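You operate a simulated robot arm through the tools that you are given. There is no shell and no other tool.

The job below is to be done with a simulated robot arm. You get a single attempt, and the scene is never put back.

TASK
Switch the black machine off, then oil it.
Fine: three presses under the flap; shut the flap.
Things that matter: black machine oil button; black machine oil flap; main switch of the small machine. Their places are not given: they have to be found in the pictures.

The check looks at the end state, three seconds after you hand in, the way a careful person would. Anything else that was tipped, shoved, dropped, spilled or broken makes it a failure.

THE ROBOT
A 7-joint arm with a two-finger parallel gripper, fixed in place. Base frame: the origin is at the foot of the arm, x ahead of it, y to its left, z up. Readings come in m, degrees, newtons and seconds.
Its first joint turns from -166.0 to 166.0 degrees. Payload 4.4 kg.
Tool frame: the origin (TCP) lies between the finger pads and is the grasp point; the fingertips stand 0.023 m ahead of it; z points along the fingers, y is the line along which they close. Largest opening 0.094 m; finger width 0.038, thickness 0.01; the body of the gripper, 0.054 by 0.096 m, starts 0.039 m behind the TCP.
Orientation is that of the tool frame in the base frame, as a unit quaternion [w, x, y, z]. With the fingers straight down and closing along the base's y, the tool's x points along the base's -x, its y along +y and its z along -z.

THE INTERFACE
- The arm moves only by the tool nudge_tool. Its argument "targets" is a list of rows, each a list of 7 numbers: the finger opening in m, from 0 to 0.094, then the shift along the base's x, y, z in m, then the turn, a rotation vector about the base's x, y, z in degrees. In form: [[jaw, tx, ty, tz, rx, ry, rz], ...]. A call has 1 to 20 rows; each row is the pose to reach, as a shift and turn from the pose commanded when the call began. A row lasts 0.2 s, in which the tool goes at most 0.05 m and 8.6 degrees; a call with a longer step from one row to the next is refused whole, and so is a gripper value outside its range. Where a pose cannot be reached the arm comes as near as it can. A force on the tool above 90 N (or 10 N above the force at the start of the call, whichever is more), or a blocked arm, ends the call early, and 0.2 s more pass. The fingers move at their own pace (about 0.072 m/s each) and stop on an object; they squeeze with about 42 N. The grip force told is the motor's: it shows also when the fingers shut on nothing. Time passes only in rows, and 0.2 s behind the last, so rows that repeat a pose let the fingers close. It gives the time, the measured TCP pose, the force on the tool (base axes), the opening and the grip force at its end, in the units of the frame above (readings bear some noise), with the torque about the TCP (base axes, N m) and any sound that the robot's microphone picked up.
- Cameras (640 x 400 px; columns grow to the right, rows downward): "scene" is fixed at [0.052, 0.6581, 1.7868]; the picture's right is [-0.19, -0.98, 0.00], its down [-0.64, 0.12, -0.76] and it looks along [0.75, -0.14, -0.65] (base axes); focal length 318 px, centre (320, 200). "wrist" rides on the gripper at [0.086, 0.016, -0.075] in the tool frame; the picture's right is [-0.18, 0.98, 0.00], its down [-0.58, -0.11, -0.81] and it looks along [-0.79, -0.15, 0.59] (tool axes); focal length 243 px, centre (320, 200).
- grab_frame(camera): a new picture of that camera. It takes no simulated time.
- pixel_to_xyz(camera, pixels): for up to 12 pixels [column, row] of the newest picture of that camera ("zoom" is the newest enlarged one), the place [x, y, z] in the base frame of the surface seen there, good to about 0.002 m, but the place of the scene camera against the robot may be out by one fixed shift of up to 0.025 m in any direction. It takes no simulated time.
- enlarge(camera, box): a new picture of the part [left, top, right, bottom] of that camera's present view, enlarged. It takes no simulated time.
- job_done(): hands the job in; it is judged then, once.

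Unless the task says otherwise, let go and move clear before handing in.

The tools are called after "Emit:" by a JSON object that holds its "fn" and its "kwargs". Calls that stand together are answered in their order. nudge_tool: Moves the arm, as the interface text tells. Its arguments: {"type":"object","properties":{"targets":{"type":"array"}},"required":["targets"]} The other tools are called the same way: grab_frame (camera) takes a picture; pixel_to_xyz (camera, pixels) gives the place of the surface under pixels of a picture; enlarge (camera, box) takes an enlarged picture of a part of a camera's view; job_done () hands the job in.

At the start:

```text
clock: 0.0
eef_pos: [0.54, 0.4192, 1.3547]
ee_rot: [0.0, 0.0, 1.0, 0.0]
ft_force: [0.1, 0.1, 0.8]
ft_torque: [-0.01, -0.03, 0.01]
opening: 0.094
gripper_force: 0.1
```

scene: 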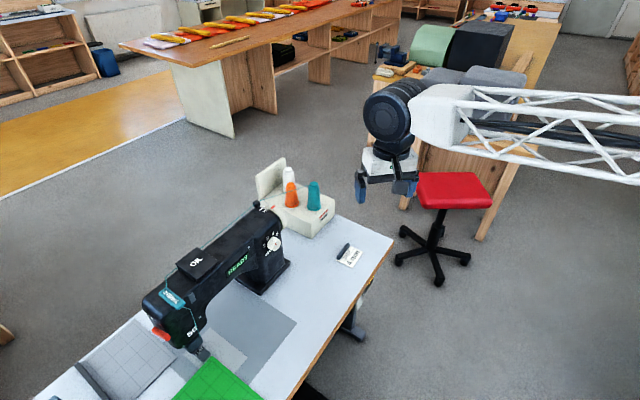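
wrist: 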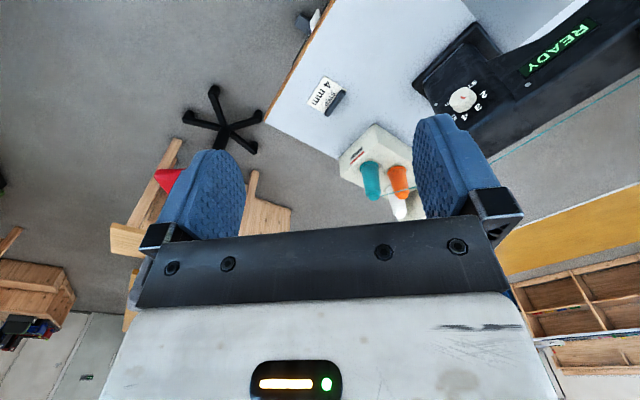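

The scene picture shows a black sewing machine with a green "READY" display near (238,265), a flap marked "OIL" near (197,262), and a blue label near (172,298). A card with a small black item sits at (348,255). I'll enlarge these parts before moving anything.

Emit:
{"fn": "enlarge", "kwargs": {"camera": "scene", "box": [130, 190, 300, 360]}}

Emit:
{"fn": "enlarge", "kwargs": {"camera": "scene", "box": [240, 150, 400, 280]}}

Emit:
{"fn": "enlarge", "kwargs": {"camera": "wrist", "box": [290, 0, 640, 220]}}

```text
2.35 times, centred on (215, 275) of scene
```

zoom: 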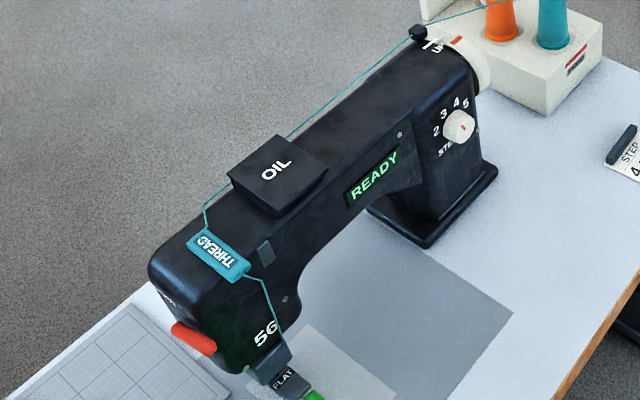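

```text
3.08 times, centred on (320, 215) of scene
```

zoom: 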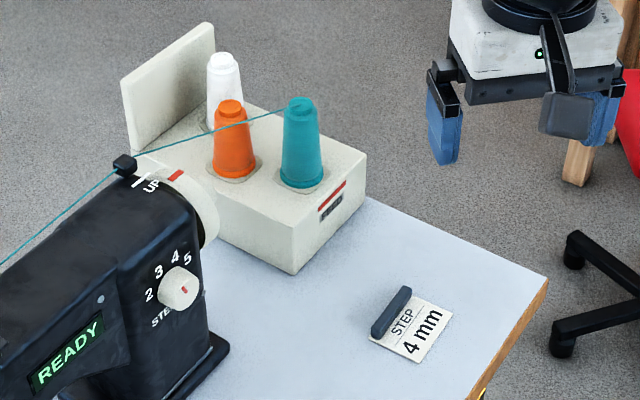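

```text
1.82 times, centred on (465, 110) of wrist
```

zoom: 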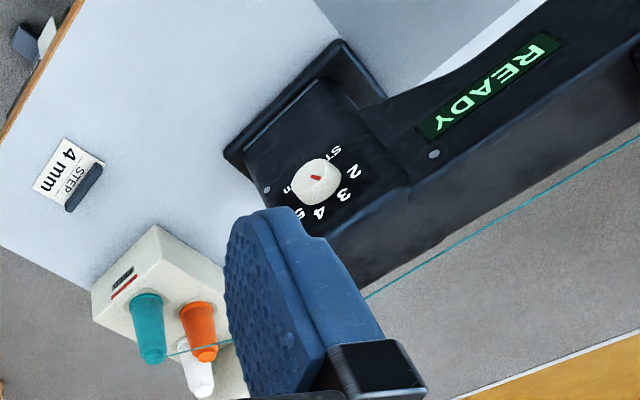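

The display reads READY, and the oil flap is a black lid lettered OIL around scene (197,262). No main switch is visible yet, but there is a yellow bit at the table edge near scene (362,290) and something at the table edge in the wrist view near (308,20). I'll enlarge both.

Emit:
{"fn": "enlarge", "kwargs": {"camera": "scene", "box": [310, 250, 410, 350]}}

Emit:
{"fn": "enlarge", "kwargs": {"camera": "wrist", "box": [260, 0, 360, 60]}}

Emit:
{"fn": "enlarge", "kwargs": {"camera": "scene", "box": [360, 0, 560, 125]}}

Emit:
{"fn": "enlarge", "kwargs": {"camera": "scene", "box": [0, 280, 220, 400]}}

```text
4.00 times, centred on (360, 300) of scene
```

zoom: 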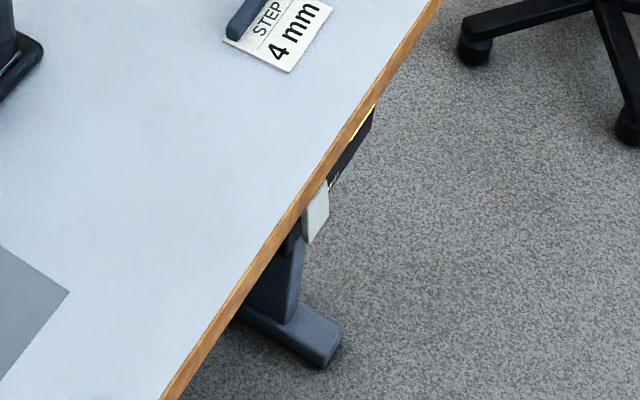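

```text
6.40 times, centred on (310, 30) of wrist
```

zoom: 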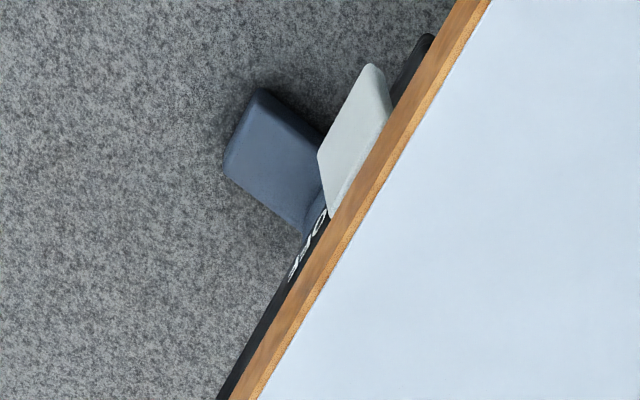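

```text
3.20 times, centred on (460, 62) of scene
```

zoom: 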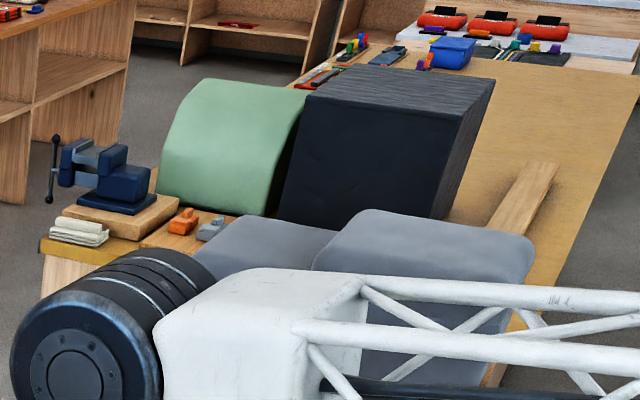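

```text
2.91 times, centred on (110, 340) of scene
```

zoom: 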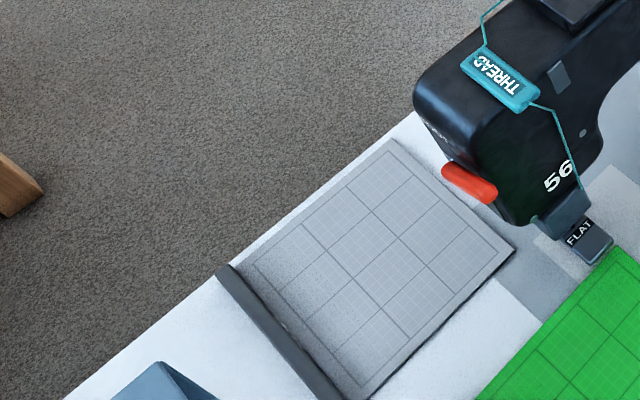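

Under the table edge is a black plate with lettering that looks like "OFF", and a pale lever sticks out of it (scene near (388,300), zoomed (318,215)). That is probably the main switch, so I'll get positions for it and the machine.

Emit:
{"fn": "grab_frame", "kwargs": {"camera": "scene"}}

Emit:
{"fn": "grab_frame", "kwargs": {"camera": "wrist"}}

Emit:
{"fn": "pixel_to_xyz", "kwargs": {"camera": "scene", "pixels": [[359, 304], [362, 295], [366, 287], [356, 302], [370, 278], [394, 238], [300, 385], [340, 250], [197, 262], [240, 265], [172, 298], [275, 243]]}}

Emit:
{"fn": "pixel_to_xyz", "kwargs": {"camera": "wrist", "pixels": [[316, 18], [314, 26], [308, 38], [322, 30], [335, 5], [330, 90], [462, 100], [560, 45], [395, 180], [370, 180], [300, 55], [268, 120]]}}

```text
taken
```

scene: 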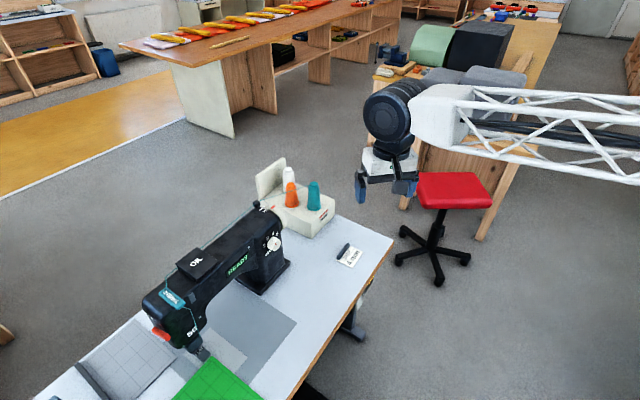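

```text
taken
```

wrist: 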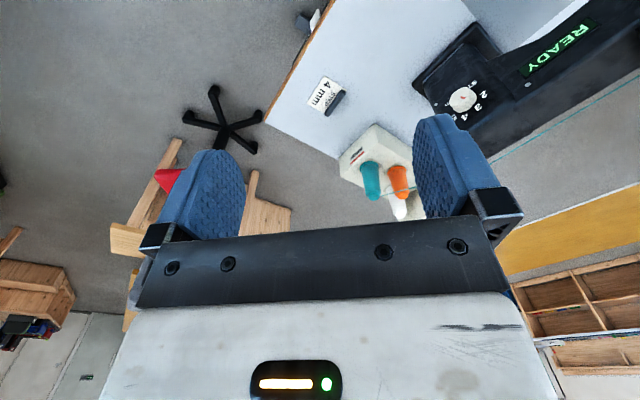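

```text
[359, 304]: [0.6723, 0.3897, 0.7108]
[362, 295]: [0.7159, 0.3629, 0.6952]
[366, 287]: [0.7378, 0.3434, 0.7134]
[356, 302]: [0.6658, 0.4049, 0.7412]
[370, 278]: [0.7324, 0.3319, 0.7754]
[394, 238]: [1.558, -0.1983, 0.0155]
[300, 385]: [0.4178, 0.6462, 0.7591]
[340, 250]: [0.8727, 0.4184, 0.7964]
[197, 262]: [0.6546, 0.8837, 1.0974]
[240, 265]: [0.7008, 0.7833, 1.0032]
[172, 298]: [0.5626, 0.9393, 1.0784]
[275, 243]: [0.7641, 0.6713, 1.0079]
```

```text
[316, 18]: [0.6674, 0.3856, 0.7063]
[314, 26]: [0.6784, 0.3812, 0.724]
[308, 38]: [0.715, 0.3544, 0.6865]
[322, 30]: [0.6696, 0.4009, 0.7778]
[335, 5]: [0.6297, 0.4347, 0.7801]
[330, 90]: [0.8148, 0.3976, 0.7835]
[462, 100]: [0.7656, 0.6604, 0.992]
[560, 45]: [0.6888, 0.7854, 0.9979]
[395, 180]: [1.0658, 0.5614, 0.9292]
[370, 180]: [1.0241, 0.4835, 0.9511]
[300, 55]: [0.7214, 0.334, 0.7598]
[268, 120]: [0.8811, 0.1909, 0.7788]
```

The switch plate hangs below the table edge, which runs along about (1,-1) in base axes and faces the arm, with the pale lever near (0.667,0.386,0.706). I'll move back and down and turn the wrist camera to face the plate.

Emit:
{"fn": "nudge_tool", "kwargs": {"targets": [[0.094, -0.0045, -0.0203, -0.037, 0, 0, 4.65], [0.094, -0.009, -0.0405, -0.074, 0, 0, 9.3], [0.094, -0.0135, -0.0608, -0.111, 0, 0, 13.95], [0.094, -0.018, -0.081, -0.148, 0, 0, 18.6], [0.094, -0.0225, -0.1013, -0.185, 0, 0, 23.25], [0.094, -0.027, -0.1215, -0.222, 0, 0, 27.9], [0.094, -0.0315, -0.1418, -0.259, 0, 0, 32.5], [0.094, -0.036, -0.162, -0.296, 0, 0, 37.2], [0.094, -0.0405, -0.1823, -0.333, 0, 0, 41.8], [0.094, -0.045, -0.2025, -0.37, 0, 0, 46.5], [0.094, -0.0495, -0.2228, -0.407, 0, 0, 51.1], [0.094, -0.054, -0.243, -0.444, 0, 0, 55.7]]}}

Emit:
{"fn": "grab_frame", "kwargs": {"camera": "wrist"}}

Emit:
{"fn": "grab_frame", "kwargs": {"camera": "scene"}}

```text
clock: 2.6
eef_pos: [0.4843, 0.1753, 0.9137]
ee_rot: [0.0, -0.468, 0.884, 0.0]
ft_force: [0.3, 0.3, 0.3]
ft_torque: [0.02, -0.02, 0.01]
opening: 0.0941
gripper_force: 0.1
```

```text
taken
```

wrist: 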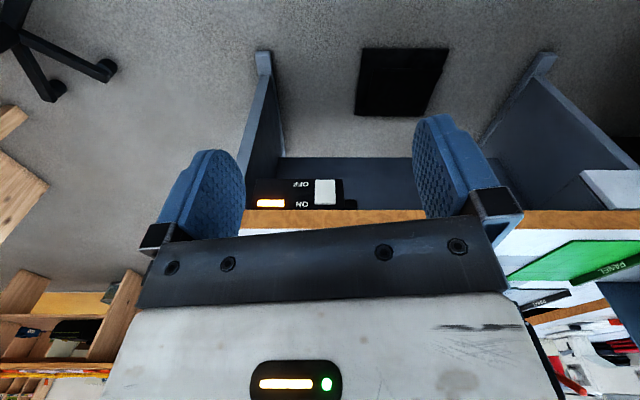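

```text
taken
```

scene: 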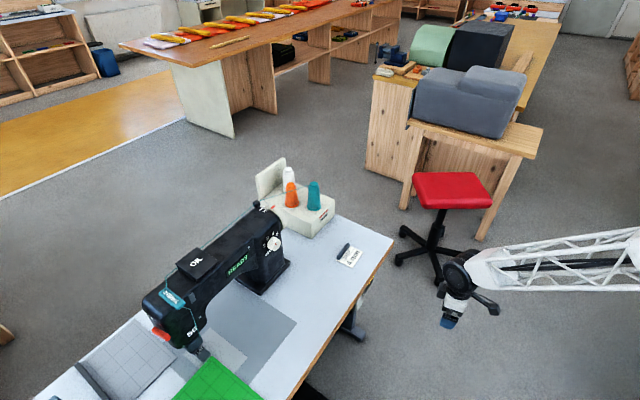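

The wrist view now shows the switch plate: a lit lamp at (270,203), "OFF" at (300,184), "ON" at (300,203) and a pale rocker or slide at (325,192). The picture is upside down. I'll enlarge it and measure.

Emit:
{"fn": "enlarge", "kwargs": {"camera": "wrist", "box": [240, 160, 370, 240]}}

Emit:
{"fn": "pixel_to_xyz", "kwargs": {"camera": "wrist", "pixels": [[325, 182], [325, 187], [325, 192], [325, 198], [325, 203], [317, 192], [333, 192], [300, 184], [300, 203], [270, 203], [345, 195], [325, 215]]}}

```text
4.92 times, centred on (305, 200) of wrist
```

zoom: 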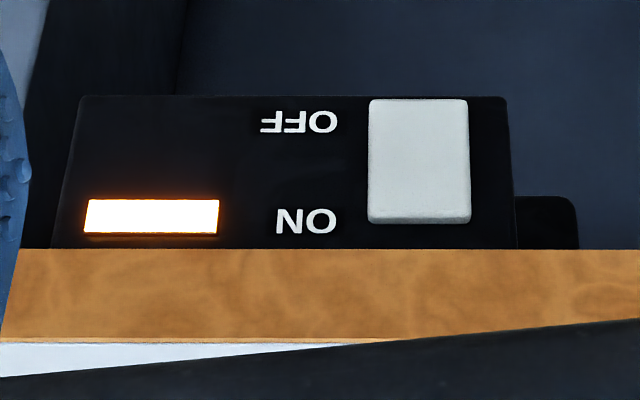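

```text
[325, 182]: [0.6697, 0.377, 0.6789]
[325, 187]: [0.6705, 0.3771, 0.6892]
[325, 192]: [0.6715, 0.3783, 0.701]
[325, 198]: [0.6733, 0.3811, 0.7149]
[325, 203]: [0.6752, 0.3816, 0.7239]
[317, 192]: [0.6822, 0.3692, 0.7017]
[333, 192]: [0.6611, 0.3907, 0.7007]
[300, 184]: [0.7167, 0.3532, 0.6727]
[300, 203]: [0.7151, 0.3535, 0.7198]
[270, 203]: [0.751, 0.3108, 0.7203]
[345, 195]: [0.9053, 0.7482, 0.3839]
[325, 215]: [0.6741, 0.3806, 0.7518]
```

The rocker's lower (OFF) end stands out about 16 mm and its upper (ON) end about 9 mm, so it is on now. I'll close the fingers, square the yaw to the plate at 45° and tilt the fingers forward, so the fingertip edge can press the lower end near (0.670,0.377,0.685).

Emit:
{"fn": "nudge_tool", "kwargs": {"targets": [[0.05, 0, 0, 0, 0, 0, -5.35], [0.0, 0, 0, 0, 0, 0, -10.7], [0.0, 0, 0, 0, 0, 0, -10.7], [0.0, 0, 0, 0, 0, 0, -10.7]]}}

Emit:
{"fn": "nudge_tool", "kwargs": {"targets": [[0, 0.01, 0.01, -0.03, 5.3, -5.3, 0], [0, 0.02, 0.02, -0.06, 10.6, -10.6, 0], [0, 0.03, 0.035, -0.09, 15.9, -15.9, 0], [0, 0.04, 0.05, -0.12, 21.2, -21.2, 0], [0, 0.05, 0.065, -0.15, 26.5, -26.5, 0], [0, 0.06, 0.08, -0.18, 31.8, -31.8, 0], [0, 0.06, 0.08, -0.18, 31.8, -31.8, 0]]}}

Emit:
{"fn": "grab_frame", "kwargs": {"camera": "wrist"}}

Emit:
{"fn": "grab_frame", "kwargs": {"camera": "scene"}}

```text
clock: 3.6
eef_pos: [0.4854, 0.1756, 0.9121]
ee_rot: [-0.001, -0.383, 0.924, 0.0]
ft_force: [0.5, -0.8, 0.8]
ft_torque: [-0.02, -0.01, 0.02]
opening: 0.0
gripper_force: 42.0
```

```text
clock: 5.2
eef_pos: [0.5457, 0.2559, 0.7284]
ee_rot: [0.354, -0.354, 0.853, 0.146]
ft_force: [-0.6, -0.6, 0.2]
ft_torque: [0.0, 0.0, -0.02]
opening: 0.0001
gripper_force: 41.8
```

```text
taken
```

wrist: 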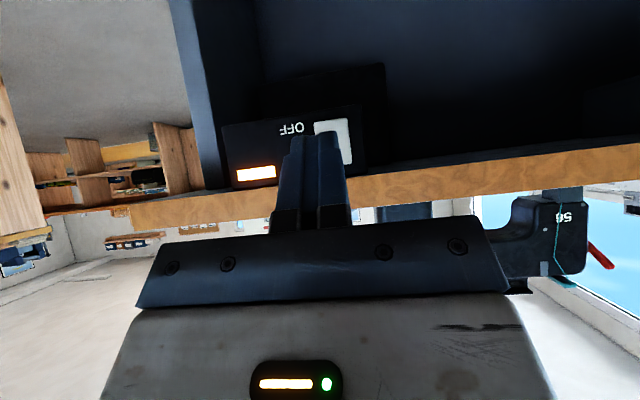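

```text
taken
```

scene: 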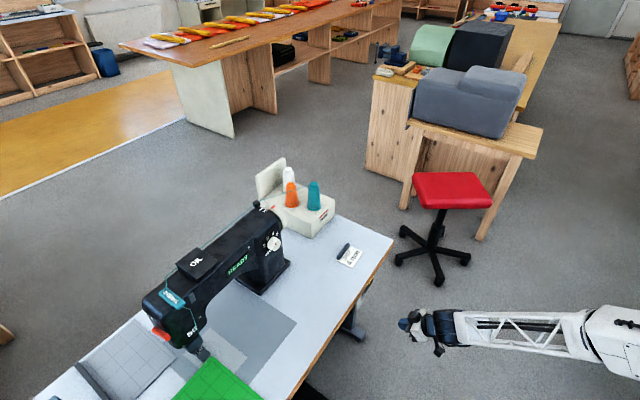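

The fingers are closed and the rocker shows at (335,140) beside the fingertips, with "OFF" at (291,128). I'll measure the rocker face from this closer view.

Emit:
{"fn": "pixel_to_xyz", "kwargs": {"camera": "wrist", "pixels": [[320, 124], [335, 124], [348, 122], [340, 130], [343, 140], [346, 150], [349, 160], [291, 128], [255, 173], [235, 130], [260, 210], [360, 187]]}}

Emit:
{"fn": "enlarge", "kwargs": {"camera": "wrist", "box": [220, 60, 400, 200]}}

```text
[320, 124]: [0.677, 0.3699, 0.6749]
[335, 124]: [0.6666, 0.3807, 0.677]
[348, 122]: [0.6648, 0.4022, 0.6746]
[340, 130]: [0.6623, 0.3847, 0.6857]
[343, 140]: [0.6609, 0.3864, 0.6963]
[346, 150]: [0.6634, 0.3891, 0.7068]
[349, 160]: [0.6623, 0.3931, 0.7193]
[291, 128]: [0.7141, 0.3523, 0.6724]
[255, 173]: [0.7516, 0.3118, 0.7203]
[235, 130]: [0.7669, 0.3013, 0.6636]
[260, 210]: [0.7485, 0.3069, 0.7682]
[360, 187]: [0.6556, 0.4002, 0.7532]
```

```text
2.86 times, centred on (310, 130) of wrist
```

zoom: 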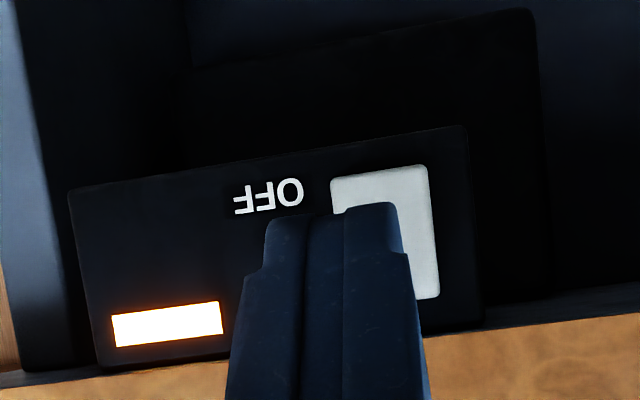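

The lower end of the rocker is centred near (0.669,0.379,0.68). I'll stop about 2 cm short with the fingertip edge at z≈0.685, then check.

Emit:
{"fn": "nudge_tool", "kwargs": {"targets": [[0, 0.015, 0.015, -0.02, 0, 0, 0], [0, 0.035, 0.035, -0.035, 0, 0, 0], [0, 0.055, 0.055, -0.0404, 0, 0, 0], [0, 0.075, 0.075, -0.0404, 0, 0, 0], [0, 0.088, 0.088, -0.0404, 0, 0, 0], [0, 0.088, 0.088, -0.0404, 0, 0, 0]]}}

Emit:
{"fn": "grab_frame", "kwargs": {"camera": "wrist"}}

Emit:
{"fn": "enlarge", "kwargs": {"camera": "wrist", "box": [220, 60, 400, 200]}}

```text
clock: 6.6
eef_pos: [0.6339, 0.3456, 0.6901]
ee_rot: [0.354, -0.353, 0.853, 0.147]
ft_force: [0.1, 1.3, 0.9]
ft_torque: [-0.02, 0.01, 0.03]
opening: 0.0
gripper_force: 41.3
```

```text
taken
```

wrist: 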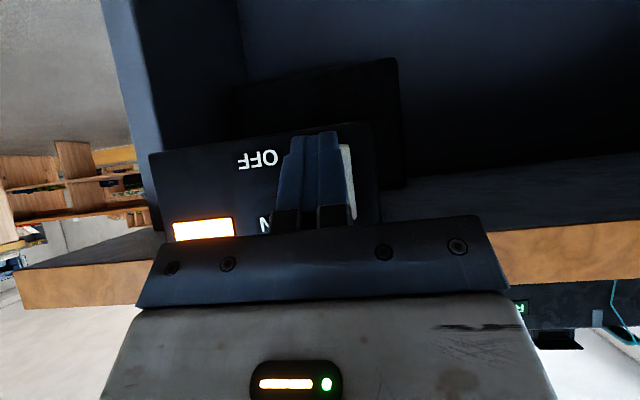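

```text
2.86 times, centred on (310, 130) of wrist
```

zoom: 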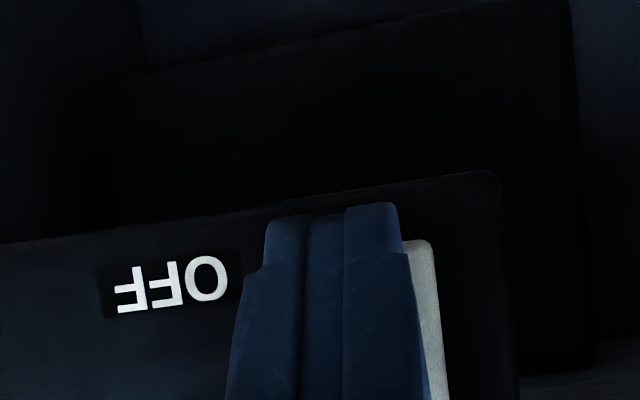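

The fingertips now stand in front of the rocker, whose right edge shows at (352,190), and the lamp at (203,230) is still lit. I'll press forward along (0.707,0.707,0) in small steps.

Emit:
{"fn": "nudge_tool", "kwargs": {"targets": [[0, 0.0071, 0.0071, 0, 0, 0, 0], [0, 0.0106, 0.0106, 0, 0, 0, 0], [0, 0.0134, 0.0134, 0, 0, 0, 0], [0, 0.0156, 0.0156, 0, 0, 0, 0], [0, 0.0177, 0.0177, 0, 0, 0, 0], [0, 0.0195, 0.0195, 0, 0, 0, 0]]}}

Emit:
{"fn": "grab_frame", "kwargs": {"camera": "wrist"}}

Emit:
{"fn": "grab_frame", "kwargs": {"camera": "scene"}}

```text
clock: 8.1
eef_pos: [0.6521, 0.362, 0.6854]
ee_rot: [0.351, -0.354, 0.855, 0.146]
ft_force: [-9.5, -11.2, 4.2]
ft_torque: [0.09, -0.03, -0.01]
opening: 0.0001
gripper_force: 42.1
stopped in row 6: the force on the tool passed its limit at 93 N (the readings are from after the stop); the commanded pose is now the measured one
```

```text
taken
```

wrist: 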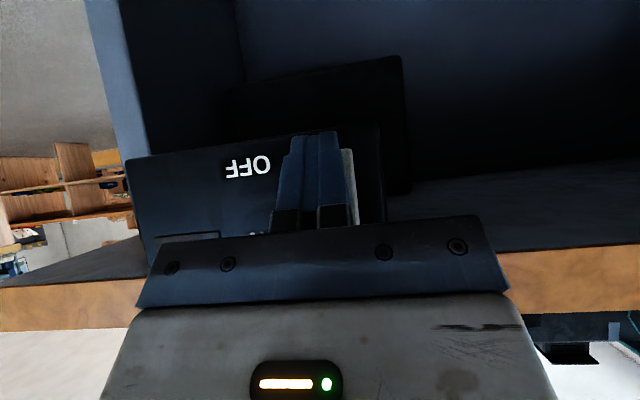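

```text
taken
```

scene: 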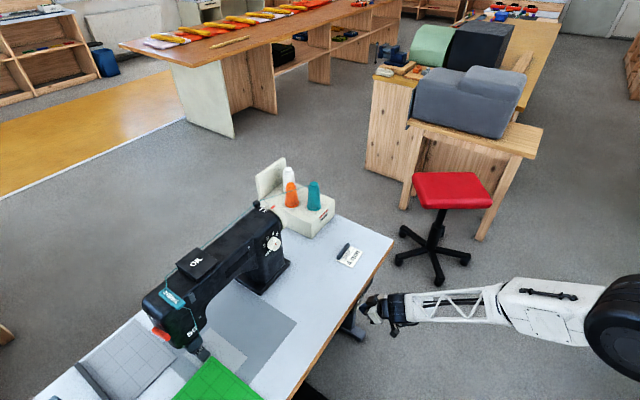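

The switch lamp has gone dark, and READY no longer shows at (238,265) in the scene picture, so the press worked. I'll back straight off along (-0.707,-0.707,0) and check the rocker.

Emit:
{"fn": "nudge_tool", "kwargs": {"targets": [[0, -0.01, -0.01, 0, 0, 0, 0], [0, -0.03, -0.03, 0, 0, 0, 0], [0, -0.06, -0.06, 0.01, 0, 0, 0], [0, -0.09, -0.09, 0.03, 0, 0, 0], [0, -0.12, -0.12, 0.05, 0, 0, 0]]}}

Emit:
{"fn": "grab_frame", "kwargs": {"camera": "wrist"}}

Emit:
{"fn": "enlarge", "kwargs": {"camera": "wrist", "box": [200, 60, 400, 200]}}

Emit:
{"fn": "enlarge", "kwargs": {"camera": "scene", "box": [130, 190, 300, 360]}}

```text
clock: 9.3
eef_pos: [0.5306, 0.2431, 0.7366]
ee_rot: [0.351, -0.355, 0.854, 0.146]
ft_force: [0.3, -0.6, -0.3]
ft_torque: [0.01, 0.02, 0.01]
opening: 0.0001
gripper_force: 42.1
```

```text
taken
```

wrist: 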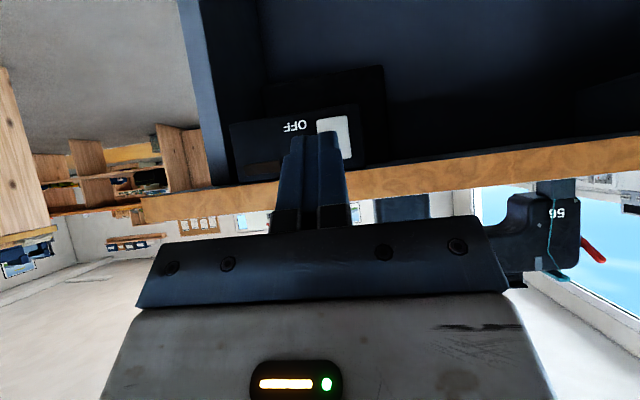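

```text
2.86 times, centred on (300, 130) of wrist
```

zoom: 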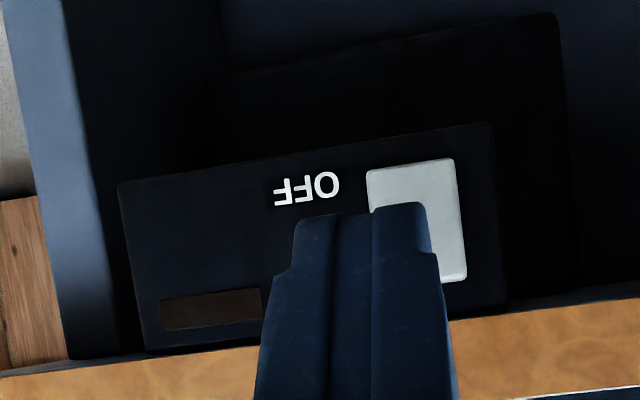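

```text
2.35 times, centred on (215, 275) of scene
```

zoom: 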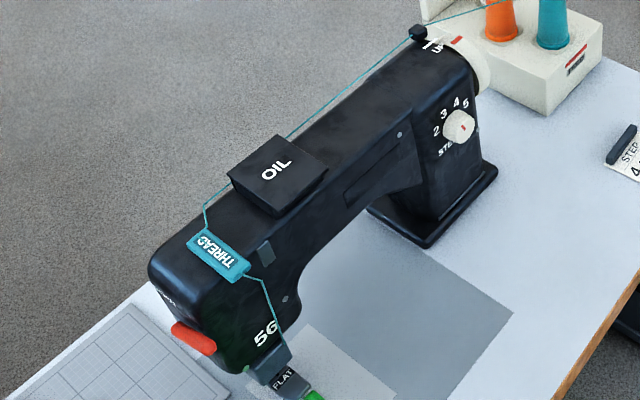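

The switch stays off: the lamp and READY are both dark. Next I'll measure the oil flap's shape from the zoomed scene view.

Emit:
{"fn": "pixel_to_xyz", "kwargs": {"camera": "zoom", "pixels": [[278, 137], [322, 166], [231, 176], [277, 206], [276, 172], [277, 214], [322, 176], [233, 186], [300, 205], [340, 150], [220, 205], [268, 252]]}}

Emit:
{"fn": "pixel_to_xyz", "kwargs": {"camera": "scene", "pixels": [[172, 298], [262, 206], [274, 208], [320, 195], [161, 332], [185, 310], [250, 230], [230, 245]]}}

Emit:
{"fn": "enlarge", "kwargs": {"camera": "scene", "box": [165, 235, 255, 291]}}

```text
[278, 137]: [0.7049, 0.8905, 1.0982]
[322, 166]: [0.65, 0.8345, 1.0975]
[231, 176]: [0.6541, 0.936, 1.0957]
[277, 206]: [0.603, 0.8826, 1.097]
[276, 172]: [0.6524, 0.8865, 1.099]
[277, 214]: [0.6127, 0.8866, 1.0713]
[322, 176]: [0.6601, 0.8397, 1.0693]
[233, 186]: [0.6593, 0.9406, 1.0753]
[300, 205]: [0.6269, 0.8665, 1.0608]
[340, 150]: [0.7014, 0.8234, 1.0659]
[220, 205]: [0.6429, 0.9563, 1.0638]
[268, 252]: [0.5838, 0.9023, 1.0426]
```

```text
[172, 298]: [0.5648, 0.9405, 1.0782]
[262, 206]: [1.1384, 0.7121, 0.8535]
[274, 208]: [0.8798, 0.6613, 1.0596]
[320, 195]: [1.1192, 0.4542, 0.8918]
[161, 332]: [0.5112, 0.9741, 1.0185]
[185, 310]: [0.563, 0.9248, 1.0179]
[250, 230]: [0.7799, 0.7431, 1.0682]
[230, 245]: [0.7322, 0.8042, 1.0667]
```

```text
7.11 times, centred on (210, 263) of scene
```

zoom: 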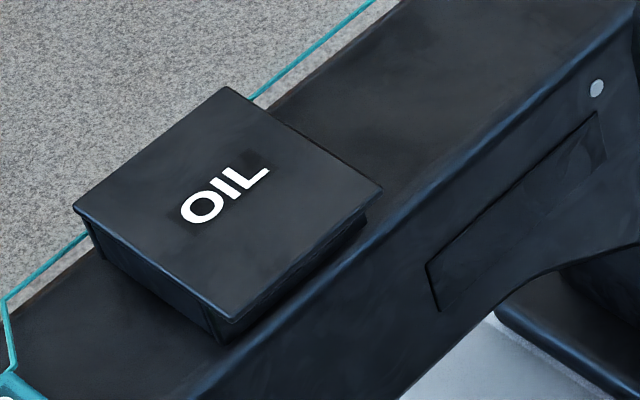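

The lid top is at about z=1.098 (scene frame, offset still unknown). It is roughly 0.078 m deep and overhangs its box by about 1 cm on the operator's side, so the hinge is likely at the back. I'll rise clear, straighten the tool, and move to view the flap from the front and above.

Emit:
{"fn": "nudge_tool", "kwargs": {"targets": [[0, 0, 0, 0.045, -5.3, 5.3, 0], [0, 0, 0, 0.09, -10.6, 10.6, 0], [0, 0, 0, 0.135, -15.9, 15.9, 0], [0, 0, 0, 0.18, -21.2, 21.2, 0], [0, 0, 0, 0.225, -26.5, 26.5, 0], [0, 0, 0, 0.27, -31.8, 31.8, 0], [0, 0, 0, 0.315, -31.8, 31.8, 0], [0, 0, 0, 0.36, -31.8, 31.8, 0], [0, 0, 0, 0.405, -31.8, 31.8, 0], [0, 0, 0, 0.45, -31.8, 31.8, 0], [0, 0, 0, 0.495, -31.8, 31.8, 0], [0, 0, 0, 0.54, -31.8, 31.8, 0]]}}

Emit:
{"fn": "nudge_tool", "kwargs": {"targets": [[0.03, -0.006, 0.04, 0, 0, 0, 2], [0.06, -0.013, 0.085, 0, 0, 0, 4], [0.094, -0.02, 0.13, 0, 0, 0, 6], [0.094, -0.027, 0.175, 0, 0, 0, 8], [0.094, -0.034, 0.22, 0, 0, 0, 10.7], [0.094, -0.041, 0.265, 0, 0, 0, 10.7], [0.094, -0.048, 0.31, 0, 0, 0, 10.7], [0.094, -0.055, 0.355, 0, 0, 0, 10.7], [0.094, -0.062, 0.4, 0, 0, 0, 10.7], [0.094, -0.068, 0.445, 0, 0, 0, 10.7], [0.094, -0.068, 0.457, 0, 0, 0, 10.7]]}}

Emit:
{"fn": "grab_frame", "kwargs": {"camera": "wrist"}}

Emit:
{"fn": "grab_frame", "kwargs": {"camera": "scene"}}

```text
clock: 11.9
eef_pos: [0.5332, 0.2409, 1.2777]
ee_rot: [-0.003, -0.382, 0.924, -0.002]
ft_force: [0.6, -0.3, -0.2]
ft_torque: [0.02, -0.02, 0.01]
opening: 0.0
gripper_force: 42.0
```

```text
clock: 14.3
eef_pos: [0.4652, 0.6998, 1.2793]
ee_rot: [-0.001, -0.467, 0.884, -0.001]
ft_force: [-0.7, 0.2, 0.1]
ft_torque: [-0.01, -0.01, 0.01]
opening: 0.0939
gripper_force: 0.1
```

```text
taken
```

wrist: 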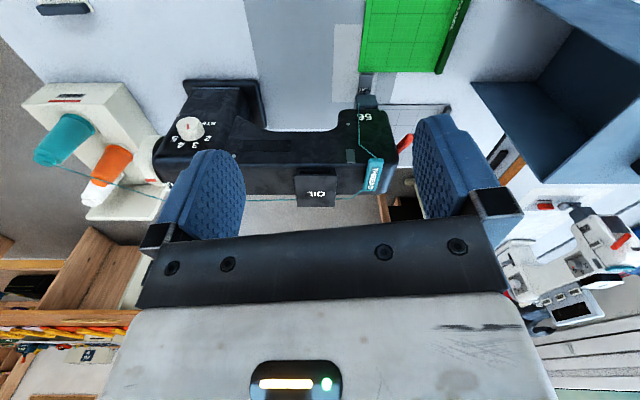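

```text
taken
```

scene: 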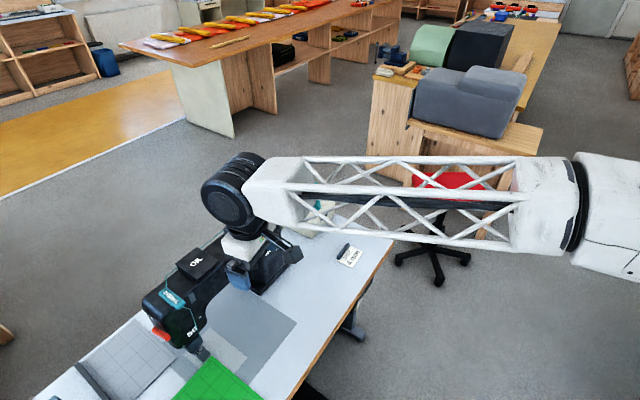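

The wrist view now shows the flap at (317,188), with the blue THREAD guide at (373,175) beside it. I'll enlarge and measure in the wrist camera's frame.

Emit:
{"fn": "enlarge", "kwargs": {"camera": "wrist", "box": [240, 130, 400, 230]}}

Emit:
{"fn": "pixel_to_xyz", "kwargs": {"camera": "wrist", "pixels": [[298, 178], [338, 178], [299, 204], [334, 205], [317, 190], [317, 180], [317, 172], [270, 185], [350, 185], [270, 160], [317, 160], [373, 175]]}}

Emit:
{"fn": "pixel_to_xyz", "kwargs": {"camera": "scene", "pixels": [[198, 247], [216, 259], [178, 264], [197, 278], [197, 262], [172, 298]]}}

```text
4.00 times, centred on (320, 180) of wrist
```

zoom: 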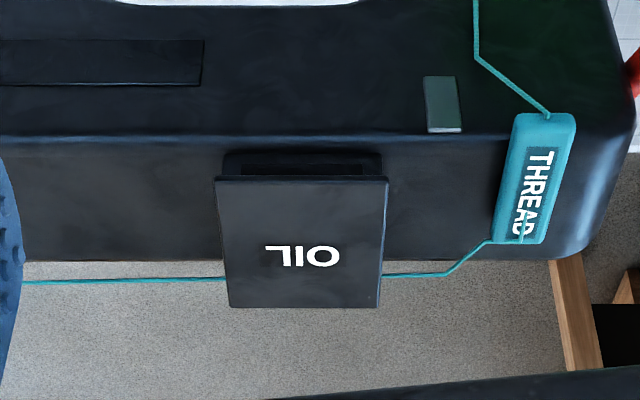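

```text
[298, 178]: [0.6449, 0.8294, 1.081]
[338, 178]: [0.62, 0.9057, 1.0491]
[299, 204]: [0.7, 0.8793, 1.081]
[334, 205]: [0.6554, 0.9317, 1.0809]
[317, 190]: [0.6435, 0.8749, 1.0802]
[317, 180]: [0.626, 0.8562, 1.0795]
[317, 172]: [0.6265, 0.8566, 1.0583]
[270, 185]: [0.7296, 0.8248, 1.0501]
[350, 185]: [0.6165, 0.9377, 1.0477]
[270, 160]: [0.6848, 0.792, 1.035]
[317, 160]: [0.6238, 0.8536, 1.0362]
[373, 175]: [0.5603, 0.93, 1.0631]
```

```text
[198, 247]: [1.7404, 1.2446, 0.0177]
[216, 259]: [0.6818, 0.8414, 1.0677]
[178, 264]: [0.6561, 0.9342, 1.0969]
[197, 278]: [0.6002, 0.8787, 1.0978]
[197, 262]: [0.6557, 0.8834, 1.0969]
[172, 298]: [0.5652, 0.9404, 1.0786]
```

The lid top is at z≈1.081 in the robot's own frame, so the scene frame reads about 16 mm high. I'll take finer points on the lid corners, the lip and the front wall from the zoom.

Emit:
{"fn": "pixel_to_xyz", "kwargs": {"camera": "zoom", "pixels": [[221, 182], [384, 182], [232, 303], [376, 303], [300, 181], [300, 176], [300, 171], [300, 164], [300, 158], [300, 146], [300, 136], [300, 120]]}}

Emit:
{"fn": "enlarge", "kwargs": {"camera": "wrist", "box": [285, 155, 350, 195]}}

```text
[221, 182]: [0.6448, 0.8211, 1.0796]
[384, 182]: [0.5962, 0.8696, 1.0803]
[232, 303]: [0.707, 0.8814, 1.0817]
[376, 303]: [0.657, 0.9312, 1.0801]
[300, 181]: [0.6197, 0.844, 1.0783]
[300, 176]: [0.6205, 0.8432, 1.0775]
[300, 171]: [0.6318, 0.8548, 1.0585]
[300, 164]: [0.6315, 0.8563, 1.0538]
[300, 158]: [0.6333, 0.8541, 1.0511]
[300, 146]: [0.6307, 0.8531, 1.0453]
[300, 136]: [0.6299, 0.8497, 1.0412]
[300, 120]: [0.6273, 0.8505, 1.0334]
```

```text
9.85 times, centred on (318, 175) of wrist
```

zoom: 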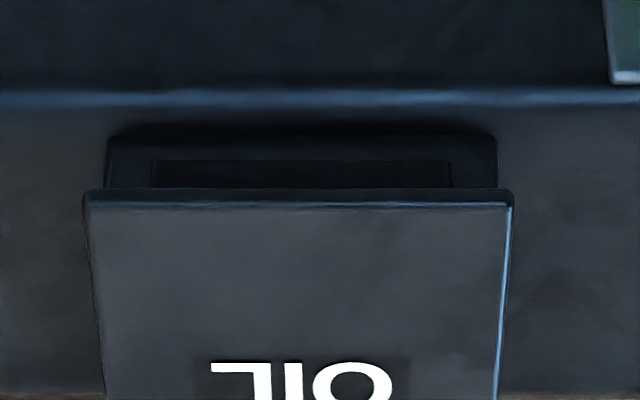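

In the robot frame the lid spans u=(x+y)/√2 from 1.036 (front lip) to 1.123 (back). It overhangs the front wall (u≈1.051) by about 15 mm; the lip underside is near z≈1.073 and the machine top near z≈1.05. I'll close the fingers, square up, tilt 60° forward and stop in front of the lip.

Emit:
{"fn": "nudge_tool", "kwargs": {"targets": [[0.05, 0, 0, 0, 0, 0, -5.35], [0.0, 0, 0, 0, 0, 0, -10.7], [0.0, 0, 0, 0, 0, 0, -10.7], [0.0, 0, 0, 0, 0, 0, -10.7]]}}

Emit:
{"fn": "nudge_tool", "kwargs": {"targets": [[0, 0.0, 0.0, -0.02, 5.3, -5.3, 0], [0, 0.0, 0.0, -0.05, 10.6, -10.6, 0], [0, 0.0, 0.0, -0.08, 15.9, -15.9, 0], [0, 0.01, 0.01, -0.11, 21.2, -21.2, 0], [0, 0.02, 0.02, -0.14, 26.5, -26.5, 0], [0, 0.03, 0.03, -0.17, 31.8, -31.8, 0], [0, 0.04, 0.04, -0.2, 37.1, -37.1, 0], [0, 0.05, 0.05, -0.215, 42.4, -42.4, 0], [0, 0.05, 0.05, -0.22, 42.4, -42.4, 0], [0, 0.05, 0.05, -0.22, 42.4, -42.4, 0]]}}

Emit:
{"fn": "grab_frame", "kwargs": {"camera": "wrist"}}

Emit:
{"fn": "grab_frame", "kwargs": {"camera": "scene"}}

```text
clock: 15.3
eef_pos: [0.4634, 0.699, 1.277]
ee_rot: [-0.002, -0.382, 0.924, -0.002]
ft_force: [0.2, 0.4, 0.6]
ft_torque: [-0.02, 0.04, -0.01]
opening: 0.0
gripper_force: 41.7
```

```text
clock: 17.5
eef_pos: [0.5119, 0.7496, 1.0564]
ee_rot: [0.46, -0.332, 0.801, 0.191]
ft_force: [0.1, -1.1, -1.0]
ft_torque: [0.02, 0.0, -0.01]
opening: 0.0
gripper_force: 41.6
```

```text
taken
```

wrist: 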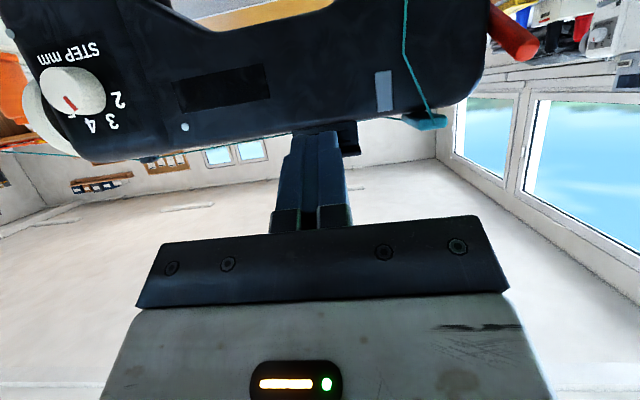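

```text
taken
```

scene: 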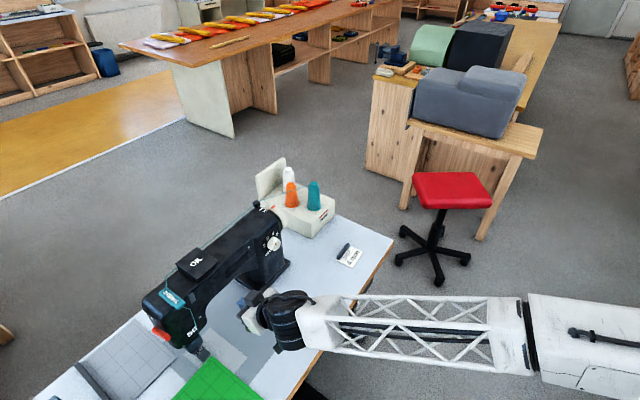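

The tool is now in front of the machine at u≈0.892, and the lid's visible end shows at (350,140) just behind the fingers. I'll measure it from here before going in.

Emit:
{"fn": "enlarge", "kwargs": {"camera": "wrist", "box": [260, 90, 400, 180]}}

Emit:
{"fn": "enlarge", "kwargs": {"camera": "scene", "box": [150, 230, 310, 360]}}

```text
4.44 times, centred on (330, 135) of wrist
```

zoom: 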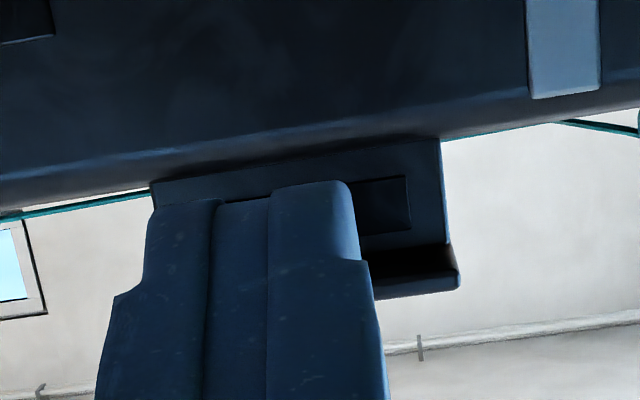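

```text
3.08 times, centred on (230, 295) of scene
```

zoom: 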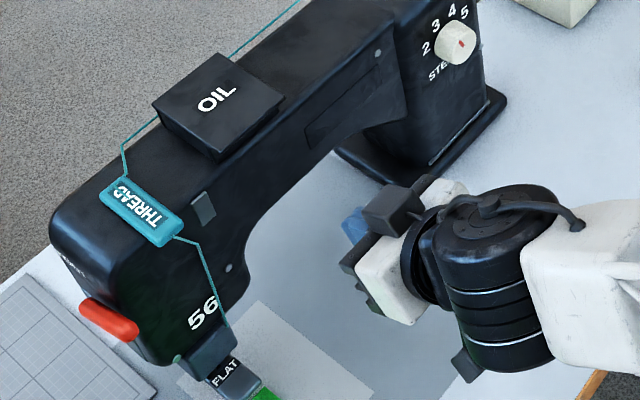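

The zoom shows the front wall of the box with an inset panel, the dark underside of the lip and its front edge to the right of the fingers. I'll get their positions from the wrist picture.

Emit:
{"fn": "pixel_to_xyz", "kwargs": {"camera": "wrist", "pixels": [[354.8, 155], [354.8, 153.5], [354.8, 151], [354.8, 148], [354.8, 145], [354.8, 142], [354.8, 126], [354.8, 122], [360, 150], [346, 156], [348, 140], [330, 118]]}}

```text
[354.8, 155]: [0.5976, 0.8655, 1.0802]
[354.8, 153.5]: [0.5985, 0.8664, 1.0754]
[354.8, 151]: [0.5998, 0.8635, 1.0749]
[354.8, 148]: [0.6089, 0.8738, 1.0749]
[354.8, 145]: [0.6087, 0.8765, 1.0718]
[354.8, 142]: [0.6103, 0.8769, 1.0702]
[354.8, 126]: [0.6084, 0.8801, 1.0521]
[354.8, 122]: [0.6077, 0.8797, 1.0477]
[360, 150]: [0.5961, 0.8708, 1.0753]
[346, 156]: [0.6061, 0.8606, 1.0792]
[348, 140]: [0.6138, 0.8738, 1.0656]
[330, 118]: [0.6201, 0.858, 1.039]
```

The lip underside is at z≈1.075 and its front edge at u≈1.035. I'll advance to about 15 mm in front of the lip, aligned with the lid's centre (s≈-0.159), and check.

Emit:
{"fn": "nudge_tool", "kwargs": {"targets": [[0, 0.03, 0.02, 0, 0, 0, 0], [0, 0.055, 0.044, 0, 0, 0, 0], [0, 0.0745, 0.063, 0, 0, 0, 0], [0, 0.0745, 0.063, 0, 0, 0, 0]]}}

Emit:
{"fn": "grab_frame", "kwargs": {"camera": "wrist"}}

Emit:
{"fn": "enlarge", "kwargs": {"camera": "wrist", "box": [240, 70, 400, 180]}}

Emit:
{"fn": "enlarge", "kwargs": {"camera": "scene", "box": [150, 230, 310, 360]}}

```text
clock: 18.5
eef_pos: [0.5888, 0.8102, 1.0607]
ee_rot: [0.46, -0.331, 0.802, 0.19]
ft_force: [-0.6, -0.1, 0.2]
ft_torque: [0.01, 0.04, -0.01]
opening: 0.0001
gripper_force: 42.3
```

```text
taken
```

wrist: 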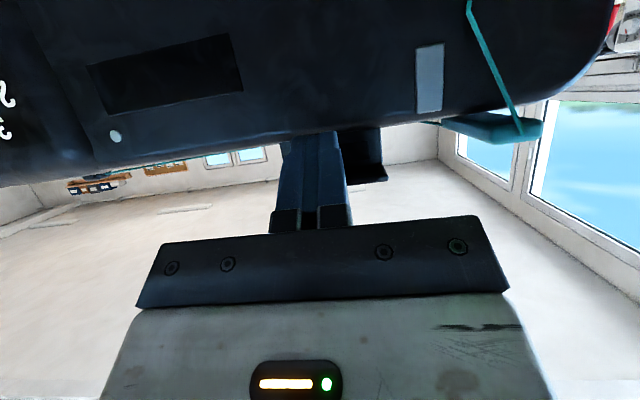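

```text
3.64 times, centred on (320, 125) of wrist
```

zoom: 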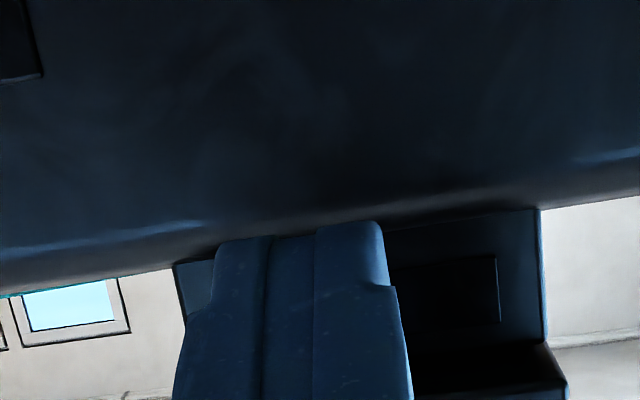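

```text
3.08 times, centred on (230, 295) of scene
```

zoom: 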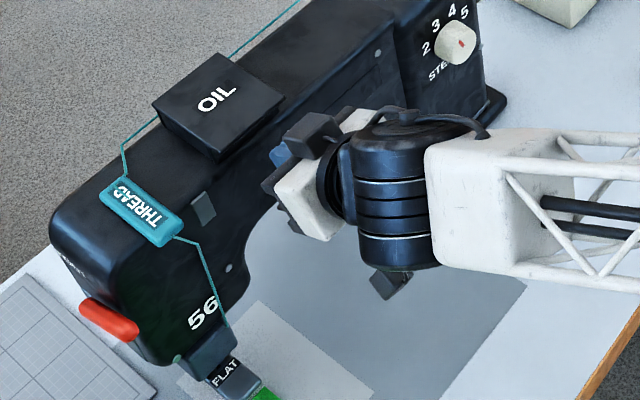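

The fingertips are about 15 mm short of the lip and level with the gap under it (TCP z≈1.056–1.06, tip edge ≈1.062). I'll slide in under the lip by about 26 mm without lifting yet.

Emit:
{"fn": "nudge_tool", "kwargs": {"targets": [[0, 0.007, 0.007, -0.001, 0, 0, 0], [0, 0.0135, 0.0135, -0.001, 0, 0, 0], [0, 0.0185, 0.0185, -0.001, 0, 0, 0], [0, 0.0185, 0.0185, -0.001, 0, 0, 0]]}}

Emit:
{"fn": "grab_frame", "kwargs": {"camera": "wrist"}}

Emit:
{"fn": "enlarge", "kwargs": {"camera": "scene", "box": [150, 230, 310, 360]}}

```text
clock: 19.5
eef_pos: [0.6055, 0.8322, 1.0565]
ee_rot: [0.459, -0.332, 0.802, 0.191]
ft_force: [-0.3, 0.6, 0.5]
ft_torque: [0.0, 0.01, 0.02]
opening: 0.0
gripper_force: 42.0
```

```text
taken
```

wrist: 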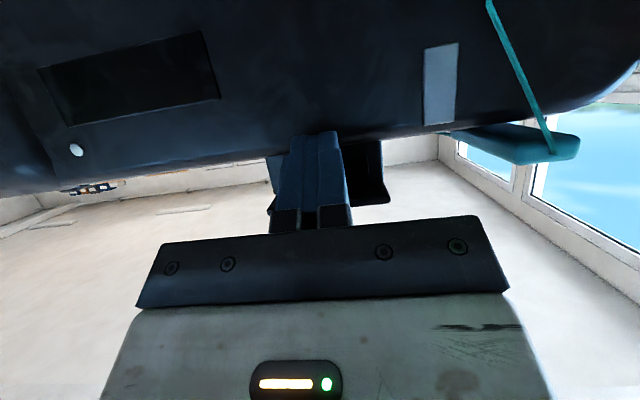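

```text
3.08 times, centred on (230, 295) of scene
```

zoom: 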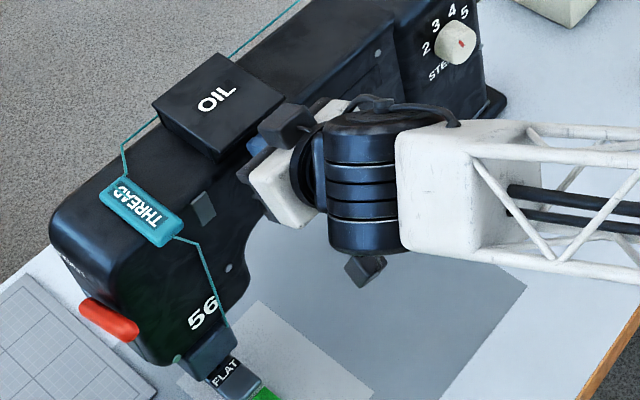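

The fingertips are under the lip with no contact force (all under 1 N), and the lid hasn't moved. I'll lift along an arc about the presumed back hinge to about 60° open, then look.

Emit:
{"fn": "nudge_tool", "kwargs": {"targets": [[0, 0, 0, 0.0075, 0, 0, 0], [0, 0, 0, 0.0175, 0, 0, 0], [0, 0.0007, 0.0007, 0.0275, 0, 0, 0], [0, 0.0035, 0.0035, 0.0375, 0, 0, 0], [0, 0.0095, 0.0095, 0.0495, 0, 0, 0], [0, 0.0156, 0.0156, 0.0605, 0, 0, 0], [0, 0.0212, 0.0212, 0.0685, 0, 0, 0], [0, 0.0276, 0.0276, 0.075, 0, 0, 0]]}}

Emit:
{"fn": "grab_frame", "kwargs": {"camera": "wrist"}}

Emit:
{"fn": "enlarge", "kwargs": {"camera": "scene", "box": [150, 200, 310, 330]}}

```text
clock: 21.3
eef_pos: [0.6364, 0.8579, 1.131]
ee_rot: [0.459, -0.332, 0.801, 0.191]
ft_force: [0.0, 0.7, -0.1]
ft_torque: [0.04, 0.01, 0.06]
opening: 0.0
gripper_force: 41.7
```

```text
taken
```

wrist: 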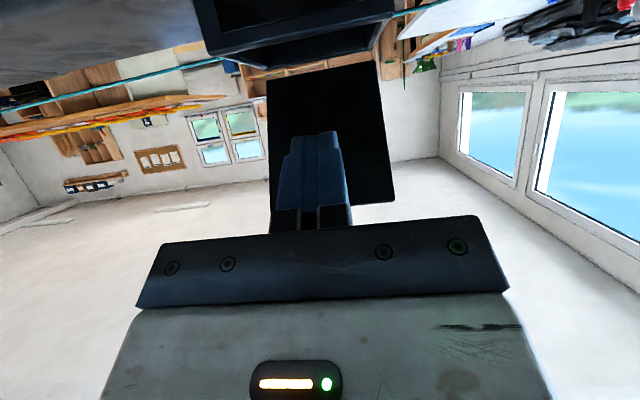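

```text
3.08 times, centred on (230, 265) of scene
```

zoom: 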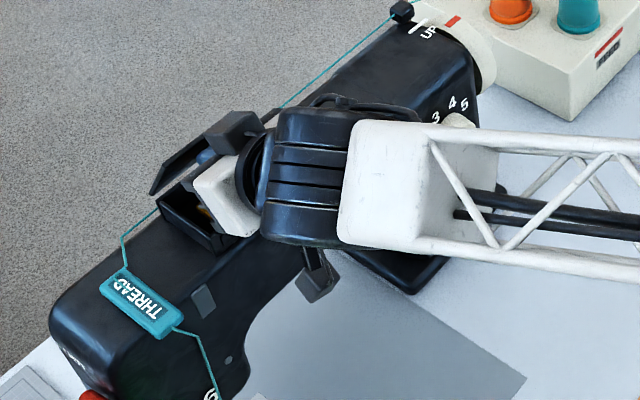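

The lid is up: its dark underside fills (268–395, 65–205) in the wrist view, and the scene zoom shows the open box with something yellow inside near (205,212). I'll measure the lid's angle before pushing further.

Emit:
{"fn": "pixel_to_xyz", "kwargs": {"camera": "wrist", "pixels": [[370, 75], [375, 110], [380, 150], [385, 190], [275, 110], [272, 150], [275, 190], [300, 90], [390, 205], [300, 45], [240, 45], [380, 50]]}}

Emit:
{"fn": "enlarge", "kwargs": {"camera": "wrist", "box": [180, 0, 440, 130]}}

```text
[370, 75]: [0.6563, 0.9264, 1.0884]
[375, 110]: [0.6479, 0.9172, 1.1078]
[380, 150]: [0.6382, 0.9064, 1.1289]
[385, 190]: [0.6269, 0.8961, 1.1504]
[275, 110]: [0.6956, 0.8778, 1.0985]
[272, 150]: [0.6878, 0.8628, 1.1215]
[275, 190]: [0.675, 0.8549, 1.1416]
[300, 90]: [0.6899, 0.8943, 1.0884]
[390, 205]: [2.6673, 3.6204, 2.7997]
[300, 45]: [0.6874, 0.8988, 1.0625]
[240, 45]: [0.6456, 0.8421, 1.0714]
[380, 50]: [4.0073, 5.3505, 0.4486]
```

```text
2.46 times, centred on (310, 65) of wrist
```

zoom: 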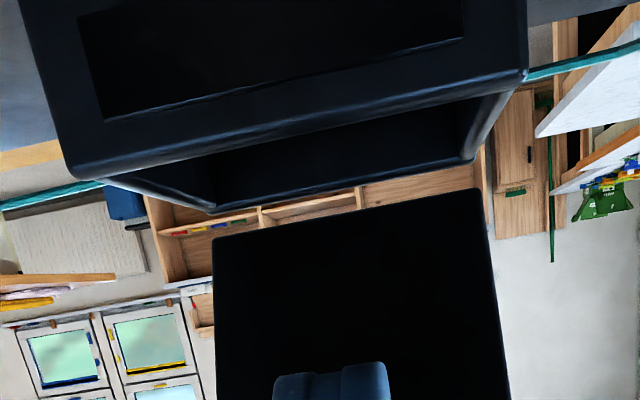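

The lid stands at about 56° with its hinge near u≈1.123, z≈1.08. Before pushing it past vertical, I'll check where the thread runs behind it (zoom pixels near (570,65) and (60,195)).

Emit:
{"fn": "pixel_to_xyz", "kwargs": {"camera": "zoom", "pixels": [[560, 68], [562, 67], [600, 57], [620, 50], [50, 197], [60, 195], [80, 190], [20, 203], [350, 205], [300, 225], [480, 130], [215, 180]]}}

Emit:
{"fn": "pixel_to_xyz", "kwargs": {"camera": "scene", "pixels": [[181, 261], [182, 260.5], [185, 258], [188, 256], [230, 227], [235, 223], [240, 219], [245, 216]]}}

Emit:
{"fn": "enlarge", "kwargs": {"camera": "scene", "box": [170, 200, 270, 270]}}

```text
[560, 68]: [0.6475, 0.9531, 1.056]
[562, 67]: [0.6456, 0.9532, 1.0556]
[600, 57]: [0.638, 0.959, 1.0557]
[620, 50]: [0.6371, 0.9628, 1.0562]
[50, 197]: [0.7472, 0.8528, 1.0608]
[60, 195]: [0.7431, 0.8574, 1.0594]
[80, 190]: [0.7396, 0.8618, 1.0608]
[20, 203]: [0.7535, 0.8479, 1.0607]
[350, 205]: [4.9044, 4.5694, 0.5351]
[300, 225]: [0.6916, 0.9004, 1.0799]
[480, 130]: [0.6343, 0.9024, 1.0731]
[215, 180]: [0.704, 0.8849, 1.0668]
```

```text
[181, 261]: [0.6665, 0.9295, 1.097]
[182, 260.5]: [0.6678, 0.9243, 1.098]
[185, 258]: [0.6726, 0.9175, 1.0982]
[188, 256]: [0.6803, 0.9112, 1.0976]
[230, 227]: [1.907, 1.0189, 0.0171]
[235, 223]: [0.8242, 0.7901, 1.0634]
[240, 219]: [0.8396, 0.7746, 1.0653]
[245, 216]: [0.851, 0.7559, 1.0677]
```

```text
5.71 times, centred on (220, 235) of scene
```

zoom: 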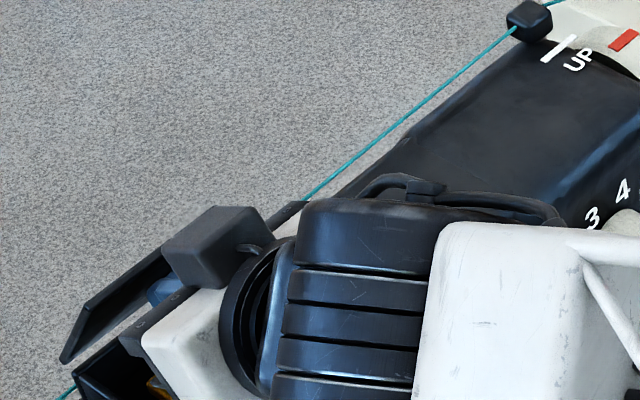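

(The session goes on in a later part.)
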